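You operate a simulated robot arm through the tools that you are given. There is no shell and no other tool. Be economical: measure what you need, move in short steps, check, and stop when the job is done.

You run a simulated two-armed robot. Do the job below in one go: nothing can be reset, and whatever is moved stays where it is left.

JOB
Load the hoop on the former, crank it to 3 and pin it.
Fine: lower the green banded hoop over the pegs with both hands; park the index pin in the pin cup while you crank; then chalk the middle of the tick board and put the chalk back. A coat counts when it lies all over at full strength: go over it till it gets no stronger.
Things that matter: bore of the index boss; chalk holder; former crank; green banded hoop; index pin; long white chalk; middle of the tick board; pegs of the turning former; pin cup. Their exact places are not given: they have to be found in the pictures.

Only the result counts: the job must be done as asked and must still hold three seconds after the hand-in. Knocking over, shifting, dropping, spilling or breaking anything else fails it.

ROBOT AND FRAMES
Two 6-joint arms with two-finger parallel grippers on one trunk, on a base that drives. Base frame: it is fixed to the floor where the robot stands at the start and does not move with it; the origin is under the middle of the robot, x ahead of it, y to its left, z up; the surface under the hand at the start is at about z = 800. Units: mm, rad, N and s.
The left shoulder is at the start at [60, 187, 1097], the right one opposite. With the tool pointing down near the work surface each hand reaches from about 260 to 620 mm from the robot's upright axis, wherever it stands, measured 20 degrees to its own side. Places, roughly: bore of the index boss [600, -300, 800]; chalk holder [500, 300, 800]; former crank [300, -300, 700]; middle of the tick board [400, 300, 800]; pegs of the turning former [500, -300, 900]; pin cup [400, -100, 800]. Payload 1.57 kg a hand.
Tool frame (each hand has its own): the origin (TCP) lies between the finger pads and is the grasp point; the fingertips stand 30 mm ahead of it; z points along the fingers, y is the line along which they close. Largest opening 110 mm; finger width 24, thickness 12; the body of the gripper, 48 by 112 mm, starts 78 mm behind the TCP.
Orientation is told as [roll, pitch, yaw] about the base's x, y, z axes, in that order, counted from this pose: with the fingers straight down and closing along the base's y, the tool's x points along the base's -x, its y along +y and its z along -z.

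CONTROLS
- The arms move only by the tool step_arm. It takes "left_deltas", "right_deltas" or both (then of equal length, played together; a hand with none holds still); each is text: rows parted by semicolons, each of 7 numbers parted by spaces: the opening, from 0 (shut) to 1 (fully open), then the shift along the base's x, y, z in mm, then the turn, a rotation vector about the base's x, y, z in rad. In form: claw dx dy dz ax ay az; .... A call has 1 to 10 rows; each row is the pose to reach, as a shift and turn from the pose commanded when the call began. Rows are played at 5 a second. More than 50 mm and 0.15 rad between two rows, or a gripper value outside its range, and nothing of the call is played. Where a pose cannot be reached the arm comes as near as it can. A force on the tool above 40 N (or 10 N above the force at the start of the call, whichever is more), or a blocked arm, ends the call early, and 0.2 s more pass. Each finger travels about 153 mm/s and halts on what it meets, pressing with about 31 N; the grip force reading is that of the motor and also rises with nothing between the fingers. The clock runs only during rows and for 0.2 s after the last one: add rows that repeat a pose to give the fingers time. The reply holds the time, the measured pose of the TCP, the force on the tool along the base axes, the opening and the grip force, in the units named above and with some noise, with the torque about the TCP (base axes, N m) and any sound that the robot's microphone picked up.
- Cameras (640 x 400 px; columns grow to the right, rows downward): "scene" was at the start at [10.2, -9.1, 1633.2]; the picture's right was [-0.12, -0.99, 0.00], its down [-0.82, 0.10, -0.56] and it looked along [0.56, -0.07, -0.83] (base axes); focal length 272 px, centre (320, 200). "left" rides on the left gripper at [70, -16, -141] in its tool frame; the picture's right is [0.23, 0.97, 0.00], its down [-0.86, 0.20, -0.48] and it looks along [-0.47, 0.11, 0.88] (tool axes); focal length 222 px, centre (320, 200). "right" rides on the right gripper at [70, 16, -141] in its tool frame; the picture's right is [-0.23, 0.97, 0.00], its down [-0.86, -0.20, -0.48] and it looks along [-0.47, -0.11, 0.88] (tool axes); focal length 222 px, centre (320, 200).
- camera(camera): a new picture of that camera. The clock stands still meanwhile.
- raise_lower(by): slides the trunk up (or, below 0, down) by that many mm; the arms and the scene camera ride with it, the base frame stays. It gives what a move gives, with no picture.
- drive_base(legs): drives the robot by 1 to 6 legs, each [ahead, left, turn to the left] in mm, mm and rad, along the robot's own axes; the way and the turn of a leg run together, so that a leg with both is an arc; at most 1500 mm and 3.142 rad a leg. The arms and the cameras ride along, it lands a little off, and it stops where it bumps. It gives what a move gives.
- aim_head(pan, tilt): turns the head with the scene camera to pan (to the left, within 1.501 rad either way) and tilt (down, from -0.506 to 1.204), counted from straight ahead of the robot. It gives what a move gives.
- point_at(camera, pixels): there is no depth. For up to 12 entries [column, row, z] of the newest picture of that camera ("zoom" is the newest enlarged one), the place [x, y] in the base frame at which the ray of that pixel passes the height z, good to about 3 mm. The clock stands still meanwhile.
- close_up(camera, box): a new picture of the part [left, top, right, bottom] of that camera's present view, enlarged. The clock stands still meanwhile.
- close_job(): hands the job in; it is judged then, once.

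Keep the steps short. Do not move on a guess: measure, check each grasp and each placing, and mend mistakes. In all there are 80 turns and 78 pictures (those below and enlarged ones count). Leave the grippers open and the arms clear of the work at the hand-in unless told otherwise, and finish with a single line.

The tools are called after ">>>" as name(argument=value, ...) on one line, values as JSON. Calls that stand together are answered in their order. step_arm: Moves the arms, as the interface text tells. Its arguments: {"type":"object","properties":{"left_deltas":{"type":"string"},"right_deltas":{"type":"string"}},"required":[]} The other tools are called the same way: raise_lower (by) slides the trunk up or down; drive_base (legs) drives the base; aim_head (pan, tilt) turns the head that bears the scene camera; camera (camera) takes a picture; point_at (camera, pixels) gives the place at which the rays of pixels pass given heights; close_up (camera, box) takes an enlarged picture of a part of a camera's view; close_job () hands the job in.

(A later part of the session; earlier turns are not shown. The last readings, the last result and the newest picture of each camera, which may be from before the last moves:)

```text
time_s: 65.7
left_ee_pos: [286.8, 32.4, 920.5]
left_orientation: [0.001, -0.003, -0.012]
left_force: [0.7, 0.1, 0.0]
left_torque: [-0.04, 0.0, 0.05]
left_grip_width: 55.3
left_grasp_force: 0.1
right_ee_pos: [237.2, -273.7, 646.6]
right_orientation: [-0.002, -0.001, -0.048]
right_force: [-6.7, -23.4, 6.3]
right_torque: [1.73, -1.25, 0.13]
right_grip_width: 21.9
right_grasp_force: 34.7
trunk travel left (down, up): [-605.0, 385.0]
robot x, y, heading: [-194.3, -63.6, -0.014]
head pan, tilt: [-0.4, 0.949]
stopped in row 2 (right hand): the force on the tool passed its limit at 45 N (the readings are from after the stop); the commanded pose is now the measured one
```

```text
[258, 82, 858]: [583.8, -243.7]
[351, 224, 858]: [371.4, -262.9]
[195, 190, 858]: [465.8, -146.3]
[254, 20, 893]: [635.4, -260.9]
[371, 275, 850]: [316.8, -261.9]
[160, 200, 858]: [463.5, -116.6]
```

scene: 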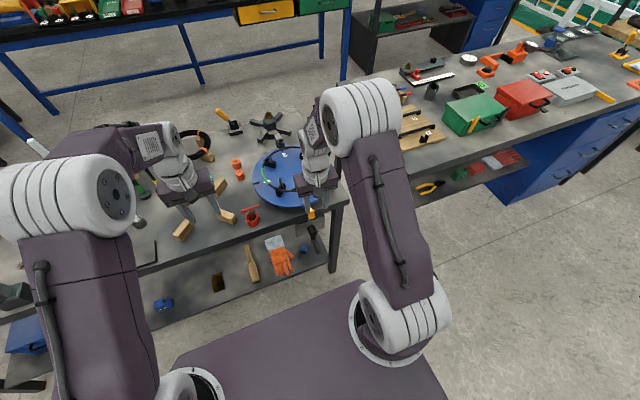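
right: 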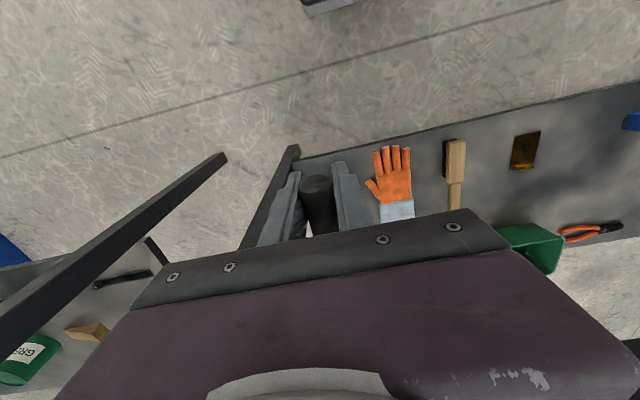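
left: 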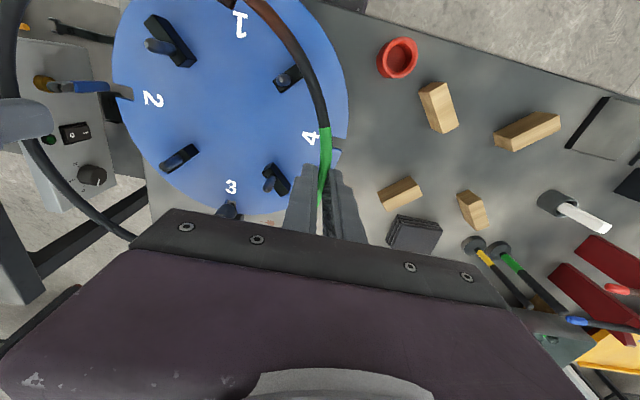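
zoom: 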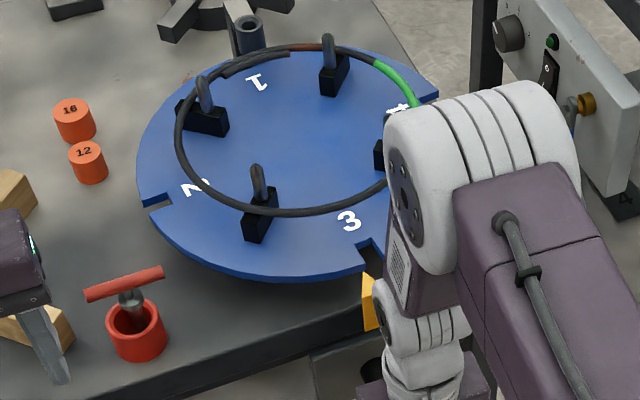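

Torque of 1.7 N·m suggests the gripper body touches the hub since the hand sits low on the handle. I open, raise 22 mm, back off 5 mm in x, straighten, and grip again.

>>> step_arm(right_deltas="0.2 0 0 0 0 0 0; 0.36 -2 0 0 0 0 0; 0.36 -5 0 6 0 0 0.03; 0.36 -5 0 14 0 0 0.05; 0.36 -5 0 22 0 0 0.05; 0.36 -5 0 22 0 0 0.05; 0.1 -5 0 22 0 0 0.05; 0 -5 0 22 0 0 0.05; 0 -5 0 22 0 0 0.05")

>>> camera(camera="right")

```text
time_s: 67.7
left_ee_pos: [287.0, 33.7, 920.0]
left_orientation: [0.001, 0.001, -0.011]
left_force: [-0.1, -0.5, 0.6]
left_torque: [0.01, -0.01, -0.01]
left_grip_width: 55.1
left_grasp_force: 0.0
right_ee_pos: [232.4, -270.4, 667.1]
right_orientation: [-0.003, 0.003, 0.006]
right_force: [-0.2, -0.1, -4.5]
right_torque: [-0.07, 0.22, -0.1]
right_grip_width: 21.5
right_grasp_force: 34.6
trunk travel left (down, up): [-605.0, 385.0]
robot x, y, heading: [-195.4, -67.3, -0.006]
head pan, tilt: [-0.4, 0.949]
```

```text
18 pictures are left
```

right: 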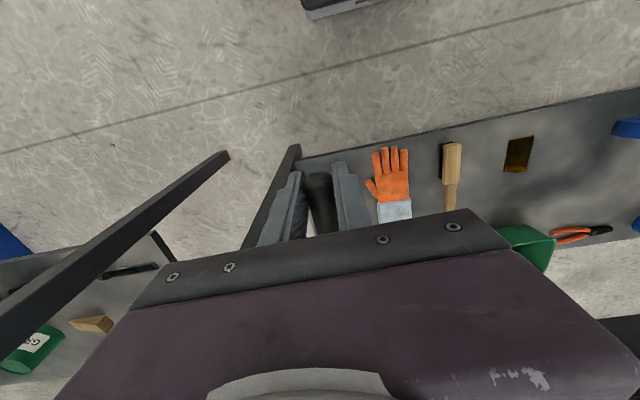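

Re-gripped with forces near zero at y = -270. Moving 18 mm along the bottom of the arc to reach the starting crank position (y ≈ -252.5).

>>> step_arm(right_deltas="0 0 4 -1 0 0 0; 0 0 8 -1.8 0 0 0; 0 0 12 -2.3 0 0 0; 0 0 16 -2.6 0 0 0; 0 0 18.5 -2.7 0 0 0; 0 0 18.5 -2.7 0 0 0")

>>> close_up(camera="scene", box=[240, 110, 340, 220])

>>> point_at(camera="zoom", pixels=[[263, 81, 858], [346, 224, 858], [190, 185, 858], [254, 20, 893]])

```text
time_s: 69.1
left_ee_pos: [285.4, 33.1, 919.0]
left_orientation: [0.002, 0.0, -0.009]
left_force: [-0.3, -0.2, 0.4]
left_torque: [0.01, -0.04, -0.02]
left_grip_width: 55.1
left_grasp_force: 0.1
right_ee_pos: [232.1, -253.2, 665.1]
right_orientation: [-0.001, 0.005, 0.008]
right_force: [1.4, -5.8, -3.1]
right_torque: [0.22, 0.02, -0.13]
right_grip_width: 21.7
right_grasp_force: 34.3
trunk travel left (down, up): [-605.0, 385.0]
robot x, y, heading: [-198.2, -60.0, -0.011]
head pan, tilt: [-0.4, 0.949]
```

```text
3.64 times, centred on (290, 165) of scene
```

zoom: 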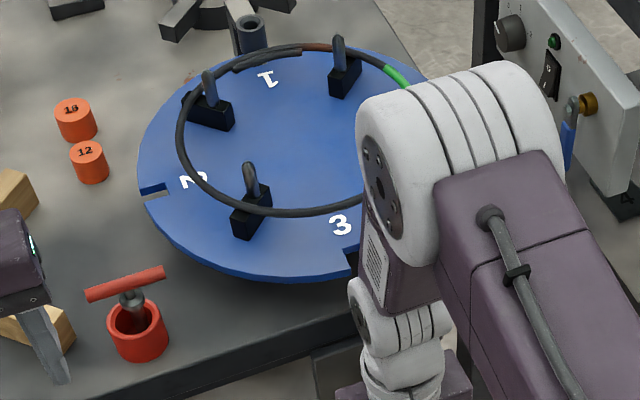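

```text
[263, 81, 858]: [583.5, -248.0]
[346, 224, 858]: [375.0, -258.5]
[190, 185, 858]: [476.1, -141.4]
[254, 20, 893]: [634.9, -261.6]
```

>>> point_at(camera="zoom", pixels=[[267.5, 79, 858], [340, 225, 858], [193, 180.5, 858], [253, 20, 893], [155, 192, 858], [141, 190, 858]])

```text
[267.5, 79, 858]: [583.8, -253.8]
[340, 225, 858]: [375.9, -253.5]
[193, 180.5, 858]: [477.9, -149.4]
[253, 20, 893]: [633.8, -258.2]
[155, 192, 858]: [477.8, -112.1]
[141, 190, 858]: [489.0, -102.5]
```

Labels 1 and 3 now lie on one line along x (y -253.8 / -253.5), in line with boss and pointer: the former is at 3. Releasing the handle, rising, and restoring the trunk.

>>> step_arm(right_deltas="0.2 0 -1 0 0 0 0; 0.45 0 -1 0 0 0 0; 0.45 -3 0 0 0 0 0; 0.45 -6 0 30 0 0 0; 0.45 -6 0 75 0 0 0; 0.45 -6 0 120 0 0 0; 0.45 -6 0 165 0 0 0; 0.45 -6 0 205 0 0 0; 0.45 -6 0 250 0 0 0; 0.45 -6 0 290 0 0 0")

>>> raise_lower(by=120)

>>> step_arm(right_deltas="0.5 -10 25 0 0 0 -0.15; 0.5 -20 50 0 0 0 -0.3; 0.5 -30 75 0 0 0 -0.45; 0.5 -40 100 0 0 0 -0.6; 0.5 -50 120 0 0 0 -0.75; 0.5 -55 140 0 0 0 -0.9; 0.5 -60 150 0 0 0 -1.05; 0.5 -60 150 0 0 0 -1.2; 0.5 -60 150 0 0 0 -1.35; 0.5 -60 150 0 0 0 -1.5")

>>> drive_base(legs=[[257, 3, 0.01]])

>>> aim_head(pan=-0.15, tilt=1.0)

>>> camera(camera="scene")

```text
time_s: 71.3
left_ee_pos: [286.5, 33.3, 920.6]
left_orientation: [0.0, -0.001, -0.011]
left_force: [-0.5, -0.7, 0.0]
left_torque: [-0.01, -0.01, 0.01]
left_grip_width: 54.9
left_grasp_force: 0.0
right_ee_pos: [227.5, -250.2, 955.8]
right_orientation: [-0.004, 0.004, 0.007]
right_force: [0.4, -0.2, -0.1]
right_torque: [0.0, -0.01, 0.02]
right_grip_width: 49.7
right_grasp_force: 0.0
trunk travel left (down, up): [-605.0, 385.0]
robot x, y, heading: [-194.7, -61.7, -0.005]
head pan, tilt: [-0.4, 0.949]
```

```text
time_s: 72.8
left_ee_pos: [286.7, 33.9, 1040.8]
left_orientation: [0.0, -0.002, -0.011]
left_force: [0.3, 0.5, -0.1]
left_torque: [0.02, 0.0, 0.03]
left_grip_width: 55.2
left_grasp_force: 0.1
right_ee_pos: [227.6, -251.2, 1075.5]
right_orientation: [-0.005, 0.0, 0.008]
right_force: [0.2, 0.6, 0.6]
right_torque: [0.0, 0.01, 0.03]
right_grip_width: 49.5
right_grasp_force: 0.2
trunk travel left (down, up): [-725.0, 265.0]
robot x, y, heading: [-196.1, -64.1, -0.008]
head pan, tilt: [-0.4, 0.949]
```

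```text
time_s: 75.0
left_ee_pos: [286.7, 33.1, 1040.6]
left_orientation: [0.0, -0.002, -0.009]
left_force: [0.4, 0.6, -0.5]
left_torque: [-0.01, 0.01, -0.03]
left_grip_width: 54.9
left_grasp_force: 0.1
right_ee_pos: [167.5, -101.7, 1075.2]
right_orientation: [-0.002, 0.003, -1.495]
right_force: [-0.9, -0.3, 0.3]
right_torque: [-0.01, 0.03, -0.01]
right_grip_width: 54.8
right_grasp_force: 0.0
trunk travel left (down, up): [-725.0, 265.0]
robot x, y, heading: [-198.4, -66.2, -0.012]
head pan, tilt: [-0.4, 0.949]
```

```text
time_s: 76.8
left_ee_pos: [544.2, 40.5, 1041.2]
left_orientation: [-0.001, -0.002, 0.001]
left_force: [1.2, -1.0, 0.2]
left_torque: [0.01, 0.01, -0.03]
left_grip_width: 55.3
left_grasp_force: 0.0
right_ee_pos: [427.1, -95.6, 1073.9]
right_orientation: [-0.002, 0.002, -1.482]
right_force: [0.4, -0.1, 0.0]
right_torque: [0.0, -0.01, 0.01]
right_grip_width: 55.1
right_grasp_force: 0.3
trunk travel left (down, up): [-725.0, 265.0]
robot x, y, heading: [65.3, -62.2, 0.004]
head pan, tilt: [-0.4, 0.949]
```

```text
time_s: 77.6
left_ee_pos: [544.8, 39.8, 1039.9]
left_orientation: [0.0, -0.001, 0.002]
left_force: [0.8, -0.3, 0.1]
left_torque: [0.0, -0.02, -0.01]
left_grip_width: 54.8
left_grasp_force: 0.0
right_ee_pos: [427.6, -95.4, 1075.1]
right_orientation: [-0.003, 0.002, -1.481]
right_force: [-0.2, 0.0, 0.9]
right_torque: [0.0, 0.01, 0.0]
right_grip_width: 55.1
right_grasp_force: 0.0
trunk travel left (down, up): [-725.0, 265.0]
robot x, y, heading: [59.0, -64.4, 0.002]
head pan, tilt: [-0.15, 1.0]
```

```text
16 pictures are left
```

scene: 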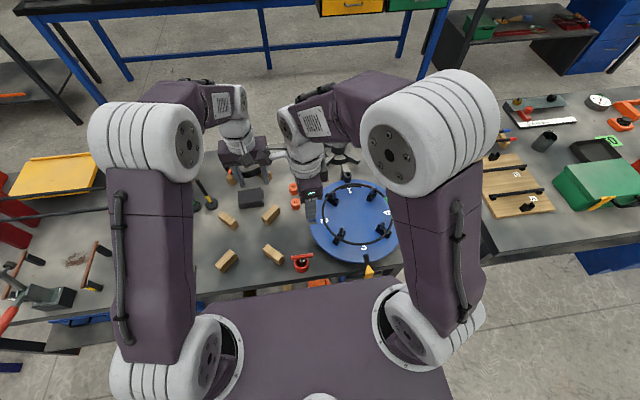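

Enlarging cup and former together.

>>> close_up(camera="scene", box=[280, 165, 400, 285])

>>> close_up(camera="right", box=[230, 40, 410, 220])

```text
3.33 times, centred on (340, 225) of scene
```

zoom: 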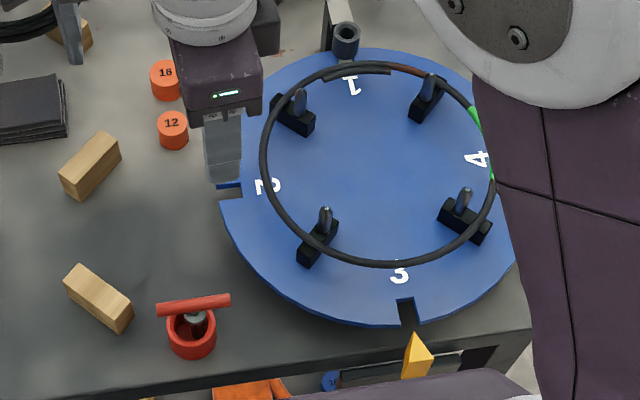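

```text
2.22 times, centred on (320, 130) of right
```

zoom: 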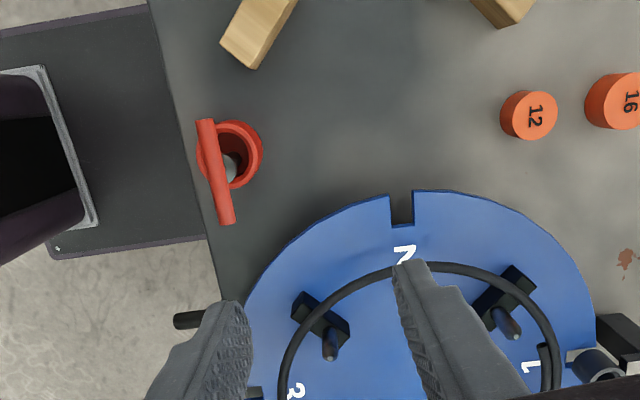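

>>> point_at(camera="zoom", pixels=[[206, 122, 870], [206, 122, 890], [227, 222, 870], [227, 222, 890], [230, 150, 835]])

>>> point_at(camera="scene", pixels=[[291.6, 257.7, 870], [291.6, 257.7, 890], [312.8, 255, 870], [312.8, 255, 890], [302, 264, 835], [303, 260.5, 850]])

```text
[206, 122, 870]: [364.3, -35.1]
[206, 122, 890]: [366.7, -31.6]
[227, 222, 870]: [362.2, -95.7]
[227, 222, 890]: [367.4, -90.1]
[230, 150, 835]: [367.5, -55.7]
```

```text
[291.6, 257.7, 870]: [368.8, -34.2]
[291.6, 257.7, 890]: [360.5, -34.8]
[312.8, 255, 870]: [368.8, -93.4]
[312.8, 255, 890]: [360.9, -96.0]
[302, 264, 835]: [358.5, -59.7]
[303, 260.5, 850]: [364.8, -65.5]
```

Bar centre ≈ (365, -64, 879), lying along y, pin nearly upright. Descending to grip it the same way as before.

>>> step_arm(right_deltas="0.5 -30 16 0 0 0 -0.088; 0.5 -62.3 32 0 0 0 -0.088; 0.5 -62.3 32 -45 0 0 -0.088; 0.5 -62.3 32 -90 0 0 -0.088; 0.5 -62.3 32 -130 0 0 -0.088; 0.5 -62.3 32 -160 0 0 -0.088; 0.5 -62.3 32 -178 0 0 -0.088; 0.5 -62.3 32 -178 0 0 -0.088")

>>> step_arm(right_deltas="0.2 0 0 0 0 0 0; 0 0 0 0 0 0 0; 0 0 0 0 0 0 0; 0 0 0 0 0 0 0; 0 0 0 15 0 0 0; 0 0 0 40 0 0 0; 0 0 0 80 0 0 0; 0 0 0 115 0 0 0; 0 0 0 150 0 0 0; 0 0 0 150 0 0 0")

>>> close_up(camera="scene", box=[270, 190, 350, 270])

```text
time_s: 79.4
left_ee_pos: [544.5, 39.6, 1041.7]
left_orientation: [-0.001, -0.002, 0.001]
left_force: [0.2, -0.6, 0.4]
left_torque: [0.02, -0.05, -0.01]
left_grip_width: 54.9
left_grasp_force: 0.1
right_ee_pos: [364.8, -62.8, 896.1]
right_orientation: [-0.002, 0.003, -1.572]
right_force: [0.3, 0.9, -0.5]
right_torque: [0.02, -0.01, 0.02]
right_grip_width: 55.0
right_grasp_force: 0.1
trunk travel left (down, up): [-725.0, 265.0]
robot x, y, heading: [64.8, -60.7, 0.0]
head pan, tilt: [-0.15, 1.0]
```

```text
time_s: 81.6
left_ee_pos: [544.9, 40.5, 1040.7]
left_orientation: [-0.001, 0.0, 0.001]
left_force: [0.2, 0.2, 0.1]
left_torque: [-0.01, 0.03, 0.02]
left_grip_width: 55.2
left_grasp_force: 0.1
right_ee_pos: [365.0, -63.9, 1047.9]
right_orientation: [-0.004, 0.001, -1.572]
right_force: [0.5, 0.0, -2.0]
right_torque: [0.02, 0.01, -0.01]
right_grip_width: 11.5
right_grasp_force: 29.3
trunk travel left (down, up): [-725.0, 265.0]
robot x, y, heading: [61.3, -59.9, -0.003]
head pan, tilt: [-0.15, 1.0]
```

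```text
5.00 times, centred on (310, 230) of scene
```

zoom: 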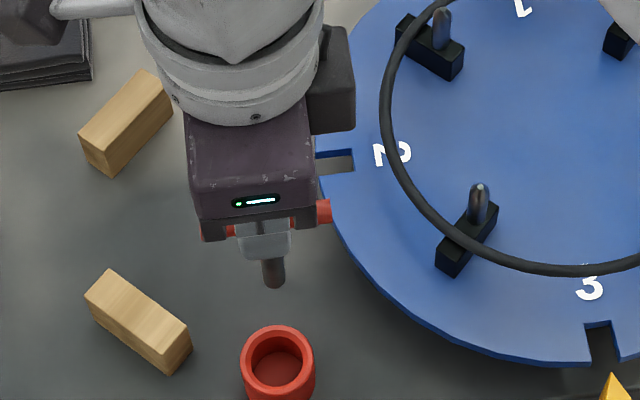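

Pin held. Carrying it back above the boss bore.

>>> step_arm(right_deltas="0 0 0 14 0 0 0; 0 37 -27 14 0 0 0; 0 74 -54 14 0 0 0; 0 111 -81 14 0 0 0; 0 149 -107 14 0 0 0; 0 187 -134 14 0 0 0; 0 224 -161 14 0 0 0; 0 262 -188 14 0 0 0; 0 262 -188 -10 0 0 0; 0 262 -188 -10 0 0 0")

>>> close_up(camera="scene", box=[325, 135, 385, 190])

>>> close_up(camera="right", box=[270, 100, 370, 220])

```text
time_s: 83.8
left_ee_pos: [546.1, 39.5, 1041.0]
left_orientation: [0.0, -0.001, 0.0]
left_force: [0.2, 0.9, 0.2]
left_torque: [0.03, 0.01, 0.0]
left_grip_width: 54.8
left_grasp_force: 0.0
right_ee_pos: [628.3, -249.9, 1036.7]
right_orientation: [-0.003, 0.002, -1.571]
right_force: [0.7, 0.2, -1.7]
right_torque: [0.02, -0.01, 0.04]
right_grip_width: 11.6
right_grasp_force: 29.2
trunk travel left (down, up): [-725.0, 265.0]
robot x, y, heading: [62.9, -62.5, -0.001]
head pan, tilt: [-0.15, 1.0]
```

```text
7.27 times, centred on (355, 162) of scene
```

zoom: 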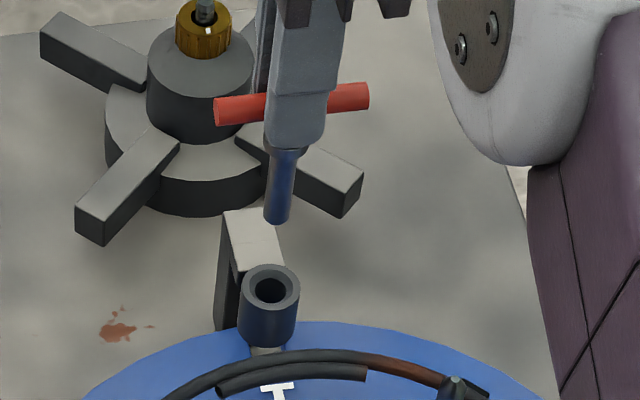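

```text
3.33 times, centred on (320, 160) of right
```

zoom: 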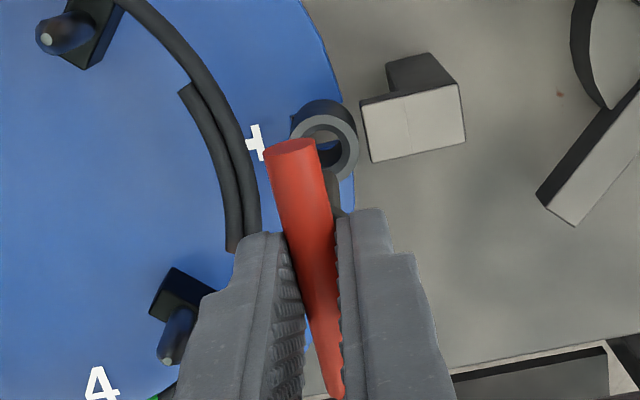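

>>> point_at(camera="scene", pixels=[[348.9, 164.5, 935], [348.9, 164.5, 945], [348.3, 174.4, 888], [348.3, 174.4, 898], [347.5, 148.7, 1018], [348.7, 148.7, 1023]])

>>> point_at(camera="zoom", pixels=[[329, 145, 888], [329, 145, 898], [292, 146, 1020], [338, 395, 1020]])

```text
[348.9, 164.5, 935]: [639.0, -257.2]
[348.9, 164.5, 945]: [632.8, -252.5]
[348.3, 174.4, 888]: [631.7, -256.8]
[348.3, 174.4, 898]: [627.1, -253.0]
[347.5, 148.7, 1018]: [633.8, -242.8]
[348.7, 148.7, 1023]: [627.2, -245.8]
```

```text
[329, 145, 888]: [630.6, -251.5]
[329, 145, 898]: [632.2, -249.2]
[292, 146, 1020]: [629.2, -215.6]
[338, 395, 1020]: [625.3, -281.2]
```

Relative to the bore the pin should shift about (-1.3, -2.6). Then I lower it slowly with the contact watch.

>>> step_arm(right_deltas="0 -1.3 -2.6 0 0 0 0; 0 -1.3 -2.6 -20 0 0 0; 0 -1.3 -2.6 -35 0 0 0; 0 -1.3 -2.6 -45 0 0 0; 0 -1.3 -2.6 -52 0 0 0; 0 -1.3 -2.6 -59 0 0 0; 0 -1.3 -2.6 -66 0 0 0; 0 -1.3 -2.6 -66 0 0 0")

>>> close_up(camera="scene", box=[325, 140, 385, 195])

```text
time_s: 85.6
left_ee_pos: [544.5, 41.0, 1041.2]
left_orientation: [-0.002, -0.001, -0.001]
left_force: [-0.4, 0.5, 0.7]
left_torque: [-0.01, -0.01, -0.02]
left_grip_width: 55.2
left_grasp_force: 0.1
right_ee_pos: [625.2, -254.2, 968.9]
right_orientation: [-0.001, 0.003, -1.568]
right_force: [4.4, 2.7, 0.1]
right_torque: [0.21, -0.27, 0.0]
right_grip_width: 11.4
right_grasp_force: 29.0
trunk travel left (down, up): [-725.0, 265.0]
robot x, y, heading: [63.3, -61.2, -0.007]
head pan, tilt: [-0.15, 1.0]
```

```text
7.27 times, centred on (355, 168) of scene
```

zoom: 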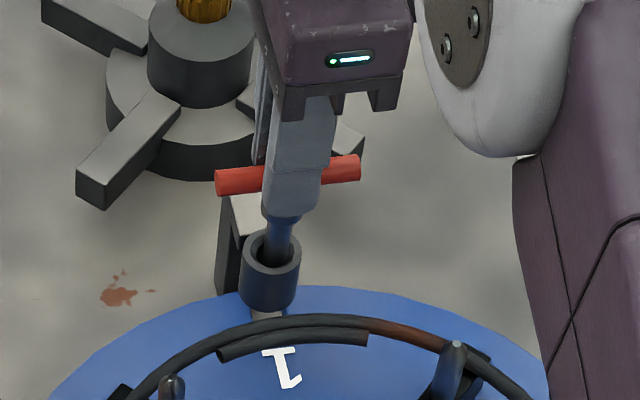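

The pin has entered the bore (small side force). Easing (+1, +0.7) and pushing down to the pinned depth, TCP ≈ 931.

>>> step_arm(right_deltas="0 1 0.7 -6 0 0 0; 0 1 0.7 -12 0 0 0; 0 1 0.7 -18 0 0 0; 0 1 0.7 -24 0 0 0; 0 1 0.7 -30 0 0 0; 0 1 0.7 -36 0 0 0; 0 1 0.7 -41 0 0 0; 0 1 0.7 -41 0 0 0")

```text
time_s: 87.4
left_ee_pos: [542.2, 41.2, 1041.0]
left_orientation: [-0.002, -0.004, 0.0]
left_force: [0.4, 0.8, 0.1]
left_torque: [0.01, 0.03, -0.01]
left_grip_width: 54.7
left_grasp_force: 0.1
right_ee_pos: [627.7, -252.8, 936.9]
right_orientation: [0.013, -0.001, -1.57]
right_force: [-7.3, -1.2, 20.0]
right_torque: [-0.25, 0.3, -0.03]
right_grip_width: 11.7
right_grasp_force: 29.0
trunk travel left (down, up): [-725.0, 265.0]
robot x, y, heading: [60.4, -64.7, -0.0]
head pan, tilt: [-0.15, 1.0]
stopped in row 8 (right hand): the force on the tool passed its limit at 42 N (the readings are from after the stop); the commanded pose is now the measured one
```

It stopped at 936.9, a little above the expected depth. Looking at the collar and notch.

>>> close_up(camera="scene", box=[330, 155, 370, 195])

```text
10.00 times, centred on (350, 175) of scene
```

zoom: 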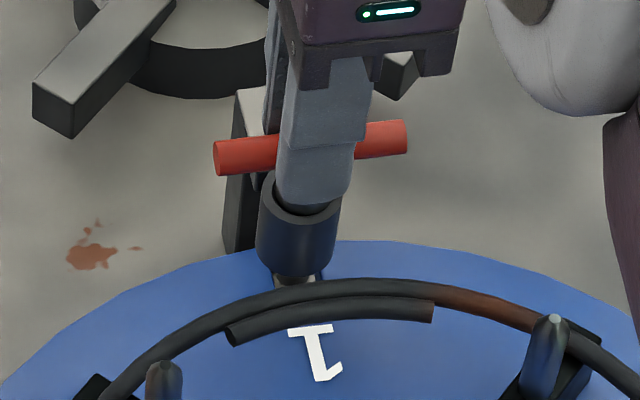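

The fingertips seem to rest on the boss top, as the grip is lower on the pin this time. I release, lift, and look at how the pin sits.

>>> step_arm(right_deltas="0 0 0 2 0 0 0; 0.16 0 0 2 0 0 0; 0.25 0 0 2 0 0 0; 0.4 0 0 2 0 0 0; 0.4 0 0 20 0 0 0; 0.4 0 0 45 0 0 0; 0.4 0 0 80 0 0 0; 0.4 0 0 80 0 0 0")

>>> close_up(camera="scene", box=[330, 155, 370, 195])

```text
time_s: 89.2
left_ee_pos: [544.8, 39.8, 1041.0]
left_orientation: [-0.001, -0.002, 0.0]
left_force: [1.0, 0.0, -0.3]
left_torque: [-0.01, -0.01, 0.02]
left_grip_width: 55.1
left_grasp_force: 0.0
right_ee_pos: [629.4, -254.9, 1013.6]
right_orientation: [0.008, 0.002, -1.57]
right_force: [-0.6, 0.3, -0.5]
right_torque: [0.02, 0.02, 0.01]
right_grip_width: 44.0
right_grasp_force: 0.1
trunk travel left (down, up): [-725.0, 265.0]
robot x, y, heading: [64.9, -61.5, -0.003]
head pan, tilt: [-0.15, 1.0]
```

```text
10.00 times, centred on (350, 175) of scene
```

zoom: 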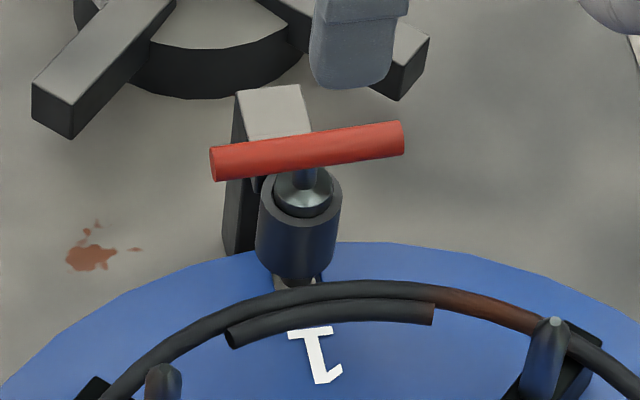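

The collar is seated in the boss exactly as at the start: pinned at 3. Now the chalk: I raise the right hand clear and bring the left hand above the chalk holder.

>>> step_arm(left_deltas="0.5 -9 43 0 0 0 0; 0.5 -18 86 0 0 0 0; 0.5 -27 130 0 0 0 0; 0.5 -36 173 0 0 0 0; 0.5 -45 217 0 0 0 0; 0.5 -54 262 0 0 0 0; 0.5 -54 262 -20 0 0 0; 0.5 -54 262 -20 0 0 0", right_deltas="0.4 0 0 20 0 0 0; 0.4 0 0 40 0 0 0; 0.4 0 0 60 0 0 0; 0.4 0 0 60 0 0 0; 0.4 0 0 60 0 0 0; 0.4 0 0 60 0 0 0; 0.4 0 0 60 0 0 0; 0.4 0 0 60 0 0 0")

>>> close_up(camera="left", box=[220, 20, 420, 220])

```text
time_s: 91.0
left_ee_pos: [490.6, 302.7, 1020.0]
left_orientation: [0.001, -0.001, 0.0]
left_force: [-0.3, -0.3, 0.1]
left_torque: [0.0, 0.01, 0.02]
left_grip_width: 55.2
left_grasp_force: 0.0
right_ee_pos: [629.7, -254.4, 1074.4]
right_orientation: [0.007, 0.0, -1.572]
right_force: [0.6, 0.0, 1.5]
right_torque: [0.01, -0.01, 0.03]
right_grip_width: 44.0
right_grasp_force: 0.1
trunk travel left (down, up): [-725.0, 265.0]
robot x, y, heading: [61.1, -62.1, -0.001]
head pan, tilt: [-0.15, 1.0]
```

```text
2.00 times, centred on (320, 120) of left
```

zoom: 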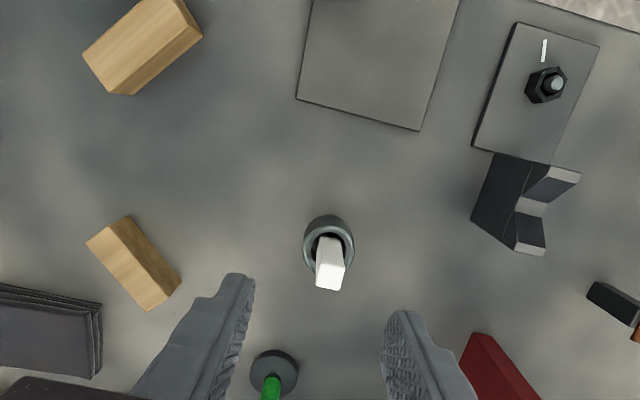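

>>> point_at(camera="zoom", pixels=[[329, 279, 900], [329, 279, 890], [329, 243, 850], [329, 230, 840], [329, 245, 835], [297, 100, 805], [420, 130, 805], [312, 0, 805], [458, 0, 805], [318, 290, 900], [341, 290, 900]])

>>> close_up(camera="scene", box=[80, 170, 260, 290])

```text
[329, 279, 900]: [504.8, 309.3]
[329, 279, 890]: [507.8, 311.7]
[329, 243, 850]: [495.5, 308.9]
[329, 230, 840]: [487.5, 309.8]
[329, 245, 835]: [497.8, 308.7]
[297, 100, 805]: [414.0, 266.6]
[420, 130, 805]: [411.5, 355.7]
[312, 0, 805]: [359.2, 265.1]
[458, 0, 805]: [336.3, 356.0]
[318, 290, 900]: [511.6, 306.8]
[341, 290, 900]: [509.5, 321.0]
```

```text
3.33 times, centred on (170, 230) of scene
```

zoom: 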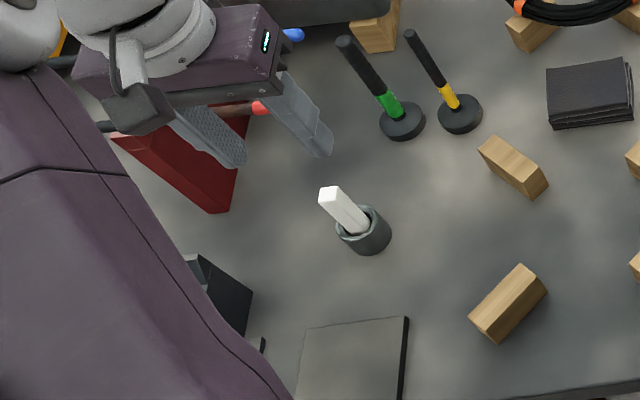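

Chalk top ≈ (505, 309, 900), leaning slightly back toward the robot at its foot. Gripping it with TCP at (502, 309, 882).

>>> step_arm(left_deltas="0.5 11.5 6.5 -40 0 0 0; 0.5 11.5 6.5 -80 0 0 0; 0.5 11.5 6.5 -115 0 0 0; 0.5 11.5 6.5 -138 0 0 0; 0.5 11.5 6.5 -138 0 0 0; 0.25 11.5 6.5 -138 0 0 0; 0 11.5 6.5 -138 0 0 0; 0 11.5 6.5 -138 0 0 0; 0 11.5 6.5 -138 0 0 0")

>>> step_arm(left_deltas="0 0 0 15 0 0 0; 0 0 0 40 0 0 0; 0 0 0 70 0 0 0; 0 0 0 70 0 0 0")

>>> close_up(camera="scene", box=[110, 160, 230, 260])

```text
time_s: 93.0
left_ee_pos: [503.0, 309.0, 881.5]
left_orientation: [-0.001, -0.001, 0.001]
left_force: [-1.3, -0.2, 0.0]
left_torque: [-0.03, 0.01, 0.02]
left_grip_width: 15.2
left_grasp_force: 31.6
right_ee_pos: [629.8, -255.1, 1074.5]
right_orientation: [0.007, 0.0, -1.571]
right_force: [0.2, 0.0, 0.8]
right_torque: [-0.05, 0.01, 0.02]
right_grip_width: 43.9
right_grasp_force: 0.1
trunk travel left (down, up): [-725.0, 265.0]
robot x, y, heading: [65.1, -60.7, 0.002]
head pan, tilt: [-0.15, 1.0]
```

```text
time_s: 94.0
left_ee_pos: [503.3, 308.5, 951.1]
left_orientation: [0.0, 0.0, 0.0]
left_force: [-0.5, -0.5, 0.0]
left_torque: [0.0, -0.02, 0.02]
left_grip_width: 15.1
left_grasp_force: 30.6
right_ee_pos: [629.2, -253.5, 1074.3]
right_orientation: [0.007, 0.001, -1.571]
right_force: [0.3, 0.4, 0.2]
right_torque: [-0.01, -0.01, -0.05]
right_grip_width: 43.8
right_grasp_force: 0.0
trunk travel left (down, up): [-725.0, 265.0]
robot x, y, heading: [63.2, -61.5, -0.001]
head pan, tilt: [-0.15, 1.0]
```

```text
4.00 times, centred on (170, 210) of scene
```

zoom: 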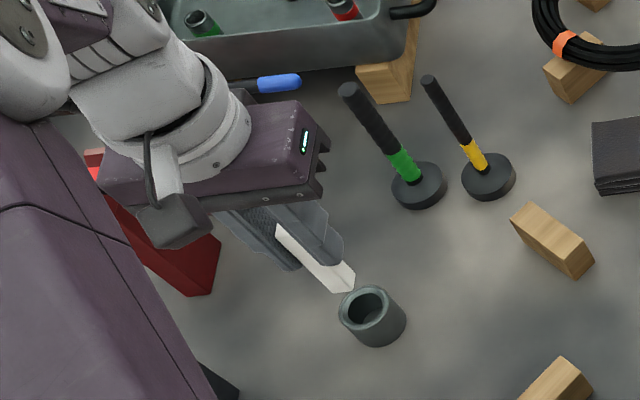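

>>> point_at(camera="zoom", pixels=[[342, 283, 870], [342, 283, 880], [342, 283, 860], [366, 308, 838], [366, 308, 845], [372, 345, 800]])

```text
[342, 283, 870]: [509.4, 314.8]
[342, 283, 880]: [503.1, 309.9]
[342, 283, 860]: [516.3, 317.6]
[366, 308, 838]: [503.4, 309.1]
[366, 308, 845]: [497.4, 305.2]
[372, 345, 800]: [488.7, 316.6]
```

The chalk hangs about vertical, tip ≈ 73–79 mm below the TCP. Carrying it over the board's centre (374, 313).

>>> step_arm(left_deltas="0 -40 1 0 0 0 0; 0 -80 3 0 0 0 0; 0 -120 4 0 0 0 0; 0 -129 4.5 -30 0 0 0; 0 -129 4.5 -56 0 0 0; 0 -129 4.5 -62 0 0 0; 0 -129 4.5 -64 0 0 0; 0 -129 4.5 -66 0 0 0; 0 -129 4.5 -68 0 0 0; 0 -129 4.5 -68 0 0 0")

```text
time_s: 96.2
left_ee_pos: [372.3, 312.5, 885.3]
left_orientation: [0.004, -0.002, -0.001]
left_force: [1.6, 2.8, 24.7]
left_torque: [0.19, -0.13, 0.03]
left_grip_width: 15.2
left_grasp_force: 30.8
right_ee_pos: [627.1, -255.5, 1075.6]
right_orientation: [0.01, 0.002, -1.569]
right_force: [0.3, -0.6, 0.6]
right_torque: [-0.04, 0.02, -0.03]
right_grip_width: 44.3
right_grasp_force: 0.0
trunk travel left (down, up): [-725.0, 265.0]
robot x, y, heading: [65.7, -59.5, 0.004]
head pan, tilt: [-0.15, 1.0]
```

Contact at TCP z ≈ 885 with 25 N. I ease up 2.3 mm and rub a first raster over the middle, then look.

>>> step_arm(left_deltas="0 0 0 2.3 0 0 0; 0 -12 -12 2.3 0 0 0; 0 -24 -24 2.3 0 0 0; 0 -24 0 2.3 0 0 0; 0 -24 24 2.3 0 0 0; 0 -16 24 2.3 0 0 0; 0 -16 0 2.3 0 0 0; 0 -16 -24 2.3 0 0 0; 0 -8 -24 2.3 0 0 0; 0 -8 0 2.3 0 0 0")

>>> close_up(camera="left", box=[200, 60, 440, 260])

```text
time_s: 98.4
left_ee_pos: [364.8, 314.0, 885.9]
left_orientation: [-0.001, -0.002, 0.001]
left_force: [0.3, 0.7, 0.1]
left_torque: [-0.02, -0.01, -0.02]
left_grip_width: 15.1
left_grasp_force: 31.0
right_ee_pos: [629.2, -254.3, 1076.1]
right_orientation: [0.009, -0.001, -1.57]
right_force: [-0.3, 0.4, 0.5]
right_torque: [0.0, -0.01, -0.03]
right_grip_width: 44.3
right_grasp_force: 0.1
trunk travel left (down, up): [-725.0, 265.0]
robot x, y, heading: [63.0, -65.2, 0.001]
head pan, tilt: [-0.15, 1.0]
```

```text
2.00 times, centred on (320, 160) of left
```

zoom: 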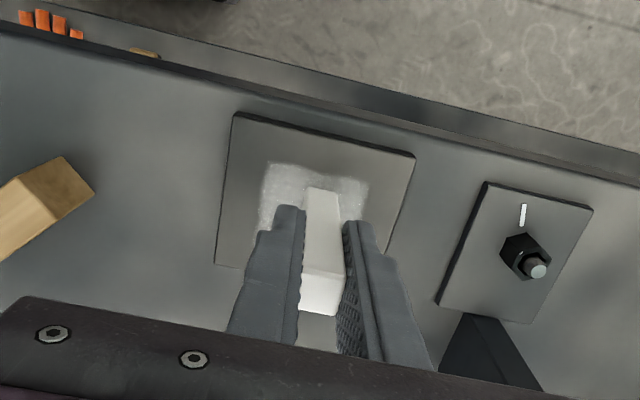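

It marks well even lightly. I add 0.8 mm of pressure and rub several full cross-hatched passes over ±28 mm.

>>> step_arm(left_deltas="0 0 28 -0.8 0 0 0; 0 8 28 -0.8 0 0 0; 0 8 0 -0.8 0 0 0; 0 8 -28 -0.8 0 0 0; 0 16 -28 -0.8 0 0 0; 0 16 0 -0.8 0 0 0; 0 16 28 -0.8 0 0 0; 0 24 28 -0.8 0 0 0; 0 24 0 -0.8 0 0 0; 0 24 -28 -0.8 0 0 0")

>>> step_arm(left_deltas="0 8 0 0 0 0 0; 0 8 28 0 0 0 0; 0 8 56 0 0 0 0; 0 12 56 0 0 0 0; 0 12 28 0 0 0 0; 0 12 0 0 0 0 0; 0 -16 0 0 0 0 0; 0 -44 0 0 0 0 0; 0 -44 28 0 0 0 0; 0 -44 56 0 0 0 0")

>>> step_arm(left_deltas="0 28 0 0 0 0 0; 0 56 0 0 0 0 0; 0 56 -8 0 0 0 0; 0 28 -8 0 0 0 0; 0 0 -8 0 0 0 0; 0 0 -16 0 0 0 0; 0 28 -16 0 0 0 0; 0 56 -16 0 0 0 0; 0 56 -24 0 0 0 0; 0 28 -24 0 0 0 0")

>>> step_arm(left_deltas="0 -28 0 0 0 0 0; 0 -28 -8 0 0 0 0; 0 0 -8 0 0 0 0; 0 28 -8 0 0 0 0; 0 28 -16 0 0 0 0; 0 0 -16 0 0 0 0; 0 -28 -16 0 0 0 0; 0 -28 -24 0 0 0 0; 0 0 -24 0 0 0 0; 0 28 -24 0 0 0 0")

```text
time_s: 100.6
left_ee_pos: [388.3, 285.4, 885.0]
left_orientation: [0.002, -0.002, 0.0]
left_force: [-0.2, 1.3, 9.2]
left_torque: [0.09, -0.02, 0.02]
left_grip_width: 15.0
left_grasp_force: 31.2
right_ee_pos: [629.2, -254.5, 1073.6]
right_orientation: [0.009, 0.001, -1.57]
right_force: [0.4, -0.3, -1.1]
right_torque: [0.03, -0.01, 0.01]
right_grip_width: 44.0
right_grasp_force: 0.0
trunk travel left (down, up): [-725.0, 265.0]
robot x, y, heading: [64.5, -65.6, 0.004]
head pan, tilt: [-0.15, 1.0]
```

```text
time_s: 102.8
left_ee_pos: [344.2, 341.9, 886.0]
left_orientation: [0.001, -0.002, 0.001]
left_force: [0.3, 0.5, -0.8]
left_torque: [0.0, -0.02, -0.02]
left_grip_width: 15.3
left_grasp_force: 31.0
right_ee_pos: [628.2, -252.9, 1074.9]
right_orientation: [0.009, 0.0, -1.571]
right_force: [0.1, -0.6, -0.5]
right_torque: [-0.01, 0.01, -0.02]
right_grip_width: 43.8
right_grasp_force: 0.0
trunk travel left (down, up): [-725.0, 265.0]
robot x, y, heading: [60.5, -61.8, 0.005]
head pan, tilt: [-0.15, 1.0]
```

```text
time_s: 105.0
left_ee_pos: [372.5, 318.2, 885.8]
left_orientation: [-0.001, -0.005, -0.003]
left_force: [1.3, -1.3, 4.7]
left_torque: [-0.05, -0.19, 0.03]
left_grip_width: 15.1
left_grasp_force: 30.8
right_ee_pos: [628.2, -254.6, 1075.0]
right_orientation: [0.008, 0.002, -1.571]
right_force: [0.3, 0.6, -0.1]
right_torque: [0.0, 0.0, 0.01]
right_grip_width: 44.0
right_grasp_force: 0.1
trunk travel left (down, up): [-725.0, 265.0]
robot x, y, heading: [64.5, -60.1, -0.001]
head pan, tilt: [-0.15, 1.0]
```

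```text
time_s: 107.2
left_ee_pos: [399.7, 292.0, 885.4]
left_orientation: [0.0, 0.0, 0.0]
left_force: [0.8, -0.3, -0.5]
left_torque: [-0.01, -0.03, 0.0]
left_grip_width: 14.9
left_grasp_force: 31.1
right_ee_pos: [628.6, -254.1, 1074.4]
right_orientation: [0.008, 0.002, -1.571]
right_force: [-0.6, -0.6, 0.1]
right_torque: [-0.02, 0.01, 0.0]
right_grip_width: 44.1
right_grasp_force: 0.0
trunk travel left (down, up): [-725.0, 265.0]
robot x, y, heading: [62.6, -61.0, -0.002]
head pan, tilt: [-0.15, 1.0]
```

Pressure faded at some places, so I press 1 mm more and go over the whole area again, both ways, then lift and look.

>>> step_arm(left_deltas="0 0 -8 -1 0 0 0; 0 0 20 -1 0 0 0; 0 0 48 -1 0 0 0; 0 -8 48 -1 0 0 0; 0 -8 20 -1 0 0 0; 0 -8 -8 -1 0 0 0; 0 -16 -8 -1 0 0 0; 0 -16 20 -1 0 0 0; 0 -16 48 -1 0 0 0; 0 -24 48 -1 0 0 0")

>>> step_arm(left_deltas="0 0 -28 0 0 0 0; 0 0 -56 0 0 0 0; 0 -8 -56 0 0 0 0; 0 -8 -28 0 0 0 0; 0 -8 0 0 0 0 0; 0 -16 0 0 0 0 0; 0 -16 -28 0 0 0 0; 0 -16 -56 0 0 0 0; 0 -24 -56 0 0 0 0; 0 -24 -28 0 0 0 0")

>>> step_arm(left_deltas="0 0 28 0 0 0 0; 0 -8 28 0 0 0 0; 0 -8 0 0 0 0 0; 0 -8 -28 0 0 0 0; 0 20 -28 0 0 0 0; 0 48 -28 0 0 0 0; 0 48 -20 0 0 0 0; 0 20 -20 0 0 0 0; 0 -8 -20 0 0 0 0; 0 -8 -12 0 0 0 0")

>>> step_arm(left_deltas="0 28 0 0 0 0 0; 0 56 0 0 0 0 0; 0 56 8 0 0 0 0; 0 28 8 0 0 0 0; 0 0 8 0 0 0 0; 0 0 16 0 0 0 0; 0 28 16 0 0 0 0; 0 56 16 0 0 0 0; 0 56 24 0 0 0 0; 0 28 24 0 0 0 0")

>>> step_arm(left_deltas="0 -28 0 0 0 0 0; 0 -28 8 0 0 0 0; 0 0 8 0 0 0 0; 0 28 8 0 0 0 0; 0 28 16 0 0 0 0; 0 0 16 0 0 0 0; 0 -28 16 0 0 0 0; 0 -28 16 40 0 0 0; 0 20 0 80 0 0 0; 0 40 0 110 0 0 0")

>>> close_up(camera="left", box=[220, 20, 420, 180])

```text
time_s: 109.4
left_ee_pos: [376.6, 339.5, 885.6]
left_orientation: [0.001, -0.001, 0.001]
left_force: [2.9, -0.3, 6.5]
left_torque: [-0.03, -0.2, -0.01]
left_grip_width: 14.9
left_grasp_force: 31.7
right_ee_pos: [627.2, -254.9, 1073.8]
right_orientation: [0.007, 0.001, -1.572]
right_force: [-0.2, -0.2, 0.5]
right_torque: [-0.02, 0.0, -0.05]
right_grip_width: 44.0
right_grasp_force: 0.0
trunk travel left (down, up): [-725.0, 265.0]
robot x, y, heading: [62.6, -62.7, 0.001]
head pan, tilt: [-0.15, 1.0]
```

```text
time_s: 111.6
left_ee_pos: [353.4, 312.9, 885.0]
left_orientation: [0.001, -0.002, 0.001]
left_force: [-0.9, 0.6, 3.0]
left_torque: [0.06, 0.08, -0.05]
left_grip_width: 15.1
left_grasp_force: 31.4
right_ee_pos: [628.8, -254.2, 1076.2]
right_orientation: [0.009, 0.001, -1.571]
right_force: [-0.5, -0.9, 0.7]
right_torque: [0.02, 0.0, 0.02]
right_grip_width: 44.0
right_grasp_force: 0.0
trunk travel left (down, up): [-725.0, 265.0]
robot x, y, heading: [64.9, -61.0, 0.001]
head pan, tilt: [-0.15, 1.0]
```

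```text
time_s: 113.8
left_ee_pos: [345.3, 300.5, 884.0]
left_orientation: [-0.001, 0.0, 0.0]
left_force: [-0.1, -1.1, 3.1]
left_torque: [-0.1, 0.05, 0.0]
left_grip_width: 15.3
left_grasp_force: 30.9
right_ee_pos: [629.6, -255.4, 1074.2]
right_orientation: [0.009, 0.003, -1.571]
right_force: [-0.5, -0.6, -0.1]
right_torque: [0.02, -0.01, -0.03]
right_grip_width: 44.1
right_grasp_force: 0.0
trunk travel left (down, up): [-725.0, 265.0]
robot x, y, heading: [62.4, -59.7, -0.003]
head pan, tilt: [-0.15, 1.0]
```

```text
time_s: 116.0
left_ee_pos: [372.8, 325.2, 885.6]
left_orientation: [0.001, -0.003, 0.001]
left_force: [-0.2, -0.7, -0.2]
left_torque: [0.0, 0.0, -0.01]
left_grip_width: 15.4
left_grasp_force: 30.9
right_ee_pos: [628.2, -254.1, 1074.6]
right_orientation: [0.009, 0.002, -1.571]
right_force: [0.0, 0.2, -0.5]
right_torque: [0.01, 0.01, 0.0]
right_grip_width: 44.0
right_grasp_force: 0.0
trunk travel left (down, up): [-725.0, 265.0]
robot x, y, heading: [65.0, -59.6, 0.001]
head pan, tilt: [-0.15, 1.0]
```

```text
refused: row 9 steps farther than a row can; nothing moved
```

```text
2.50 times, centred on (320, 100) of left
```

zoom: 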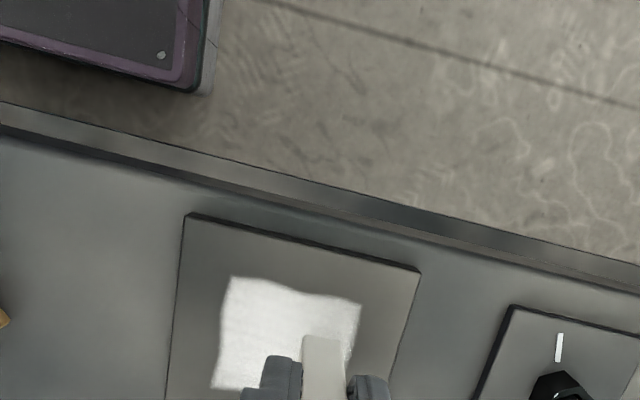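

The coat shows as a clear square in the middle and is nearly white. The last call was refused, so I repeat a complete cross-hatch with a little more pressure, then lift.

>>> step_arm(left_deltas="0 -28 0 -1.2 0 0 0; 0 -28 8 -1.2 0 0 0; 0 0 8 -1.2 0 0 0; 0 28 8 -1.2 0 0 0; 0 28 16 -1.2 0 0 0; 0 0 16 -1.2 0 0 0; 0 -28 16 -1.2 0 0 0; 0 -28 -12 -1.2 0 0 0; 0 -28 -40 -1.2 0 0 0; 0 -20 -40 -1.2 0 0 0")

>>> step_arm(left_deltas="0 0 28 -0.5 0 0 0; 0 0 56 -0.5 0 0 0; 0 8 56 -0.5 0 0 0; 0 8 28 -0.5 0 0 0; 0 8 0 -0.5 0 0 0; 0 16 0 -0.5 0 0 0; 0 16 28 -0.5 0 0 0; 0 16 56 -0.5 0 0 0; 0 24 56 -0.5 0 0 0; 0 24 28 -0.5 0 0 0")

>>> step_arm(left_deltas="0 0 -28 -0.4 0 0 0; 0 8 -28 -0.4 0 0 0; 0 8 0 -0.4 0 0 0; 0 8 28 -0.4 0 0 0; 0 16 28 -0.4 0 0 0; 0 16 0 -0.4 0 0 0; 0 16 -28 -0.4 0 0 0; 0 24 -28 -0.4 0 0 0; 0 24 0 -0.4 0 0 0; 0 24 28 -0.4 0 0 0")

>>> step_arm(left_deltas="0 -28 0 -0.4 0 0 0; 0 -56 0 -0.4 0 0 0; 0 -56 -8 -0.4 0 0 0; 0 -28 -8 -0.4 0 0 0; 0 0 -8 -0.4 0 0 0; 0 0 -16 -0.4 0 0 0; 0 -28 -16 -0.4 0 0 0; 0 -56 -16 -0.4 0 0 0; 0 -56 -24 -0.4 0 0 0; 0 -28 -24 -0.4 0 0 0")

>>> step_arm(left_deltas="0 28 0 -0.4 0 0 0; 0 28 -8 -0.4 0 0 0; 0 0 -8 -0.4 0 0 0; 0 -28 -8 -0.4 0 0 0; 0 -28 -16 -0.4 0 0 0; 0 0 -16 -0.4 0 0 0; 0 28 -16 -0.4 0 0 0; 0 28 -24 -0.4 0 0 0; 0 0 -24 -0.4 0 0 0; 0 -28 -24 -0.4 0 0 0")

>>> step_arm(left_deltas="0 0 -8 0 0 0 0; 0 28 -8 0 0 0 0; 0 56 -8 0 0 0 0; 0 56 -8 30 0 0 0; 0 56 0 60 0 0 0; 0 56 8 90 0 0 0; 0 56 8 90 0 0 0")

>>> close_up(camera="left", box=[220, 40, 420, 200])

```text
time_s: 118.2
left_ee_pos: [348.7, 281.8, 884.1]
left_orientation: [-0.002, 0.002, 0.0]
left_force: [-5.7, -1.0, 15.2]
left_torque: [-0.13, 0.35, 0.0]
left_grip_width: 15.1
left_grasp_force: 30.8
right_ee_pos: [625.8, -254.6, 1075.4]
right_orientation: [0.011, 0.003, -1.571]
right_force: [0.4, 0.4, 1.5]
right_torque: [-0.01, -0.01, 0.01]
right_grip_width: 43.9
right_grasp_force: 0.1
trunk travel left (down, up): [-725.0, 265.0]
robot x, y, heading: [66.4, -62.0, 0.001]
head pan, tilt: [-0.15, 1.0]
```

```text
time_s: 120.4
left_ee_pos: [377.5, 310.6, 884.1]
left_orientation: [0.005, -0.004, 0.001]
left_force: [2.9, 3.5, 9.6]
left_torque: [0.27, -0.18, 0.02]
left_grip_width: 14.8
left_grasp_force: 30.5
right_ee_pos: [629.3, -255.0, 1074.7]
right_orientation: [0.008, 0.0, -1.571]
right_force: [-0.1, -0.4, -0.8]
right_torque: [0.01, -0.01, -0.03]
right_grip_width: 44.0
right_grasp_force: 0.0
trunk travel left (down, up): [-725.0, 265.0]
robot x, y, heading: [66.3, -58.8, -0.002]
head pan, tilt: [-0.15, 1.0]
```

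```text
time_s: 122.6
left_ee_pos: [400.9, 341.4, 883.8]
left_orientation: [0.0, -0.001, -0.002]
left_force: [1.0, -3.0, 7.5]
left_torque: [-0.15, -0.14, -0.04]
left_grip_width: 15.0
left_grasp_force: 31.4
right_ee_pos: [627.4, -255.0, 1075.6]
right_orientation: [0.011, 0.001, -1.573]
right_force: [-0.7, -0.4, 0.2]
right_torque: [0.02, -0.01, 0.01]
right_grip_width: 44.0
right_grasp_force: 0.0
trunk travel left (down, up): [-725.0, 265.0]
robot x, y, heading: [62.5, -59.6, -0.002]
head pan, tilt: [-0.15, 1.0]
```

```text
time_s: 124.8
left_ee_pos: [372.0, 316.2, 881.8]
left_orientation: [-0.002, 0.001, 0.001]
left_force: [-0.9, -0.9, 5.0]
left_torque: [-0.08, 0.12, -0.02]
left_grip_width: 15.3
left_grasp_force: 31.3
right_ee_pos: [630.5, -255.0, 1073.7]
right_orientation: [0.006, 0.002, -1.571]
right_force: [0.4, 0.2, -0.5]
right_torque: [0.0, 0.03, 0.0]
right_grip_width: 43.8
right_grasp_force: 0.2
trunk travel left (down, up): [-725.0, 265.0]
robot x, y, heading: [60.0, -63.8, -0.0]
head pan, tilt: [-0.15, 1.0]
```

```text
time_s: 127.0
left_ee_pos: [344.6, 292.3, 881.1]
left_orientation: [0.001, -0.003, -0.002]
left_force: [2.9, -0.1, 15.8]
left_torque: [-0.03, -0.27, 0.03]
left_grip_width: 15.2
left_grasp_force: 31.3
right_ee_pos: [627.8, -255.1, 1073.8]
right_orientation: [0.01, 0.001, -1.572]
right_force: [-1.0, 0.0, 0.2]
right_torque: [-0.02, 0.0, -0.01]
right_grip_width: 43.6
right_grasp_force: 0.2
trunk travel left (down, up): [-725.0, 265.0]
robot x, y, heading: [64.7, -58.5, -0.004]
head pan, tilt: [-0.15, 1.0]
```

```text
time_s: 128.6
left_ee_pos: [401.0, 301.7, 971.9]
left_orientation: [0.0, -0.002, 0.0]
left_force: [-0.4, 0.0, -0.6]
left_torque: [-0.03, 0.01, 0.02]
left_grip_width: 15.0
left_grasp_force: 31.2
right_ee_pos: [628.6, -254.4, 1074.1]
right_orientation: [0.006, 0.003, -1.57]
right_force: [0.9, -0.4, 1.5]
right_torque: [-0.02, -0.01, 0.05]
right_grip_width: 43.8
right_grasp_force: 0.1
trunk travel left (down, up): [-725.0, 265.0]
robot x, y, heading: [61.2, -62.3, -0.002]
head pan, tilt: [-0.15, 1.0]
```

```text
2.50 times, centred on (320, 120) of left
```

zoom: 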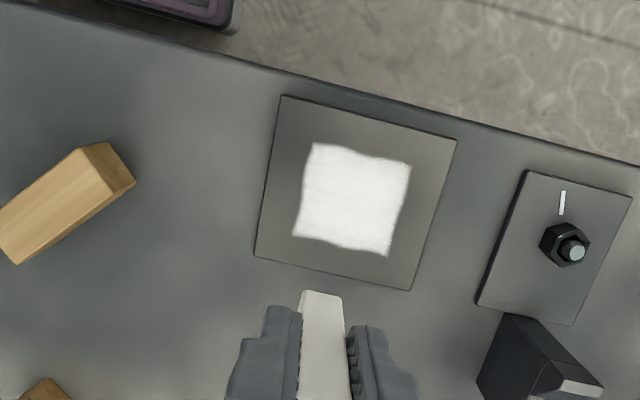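

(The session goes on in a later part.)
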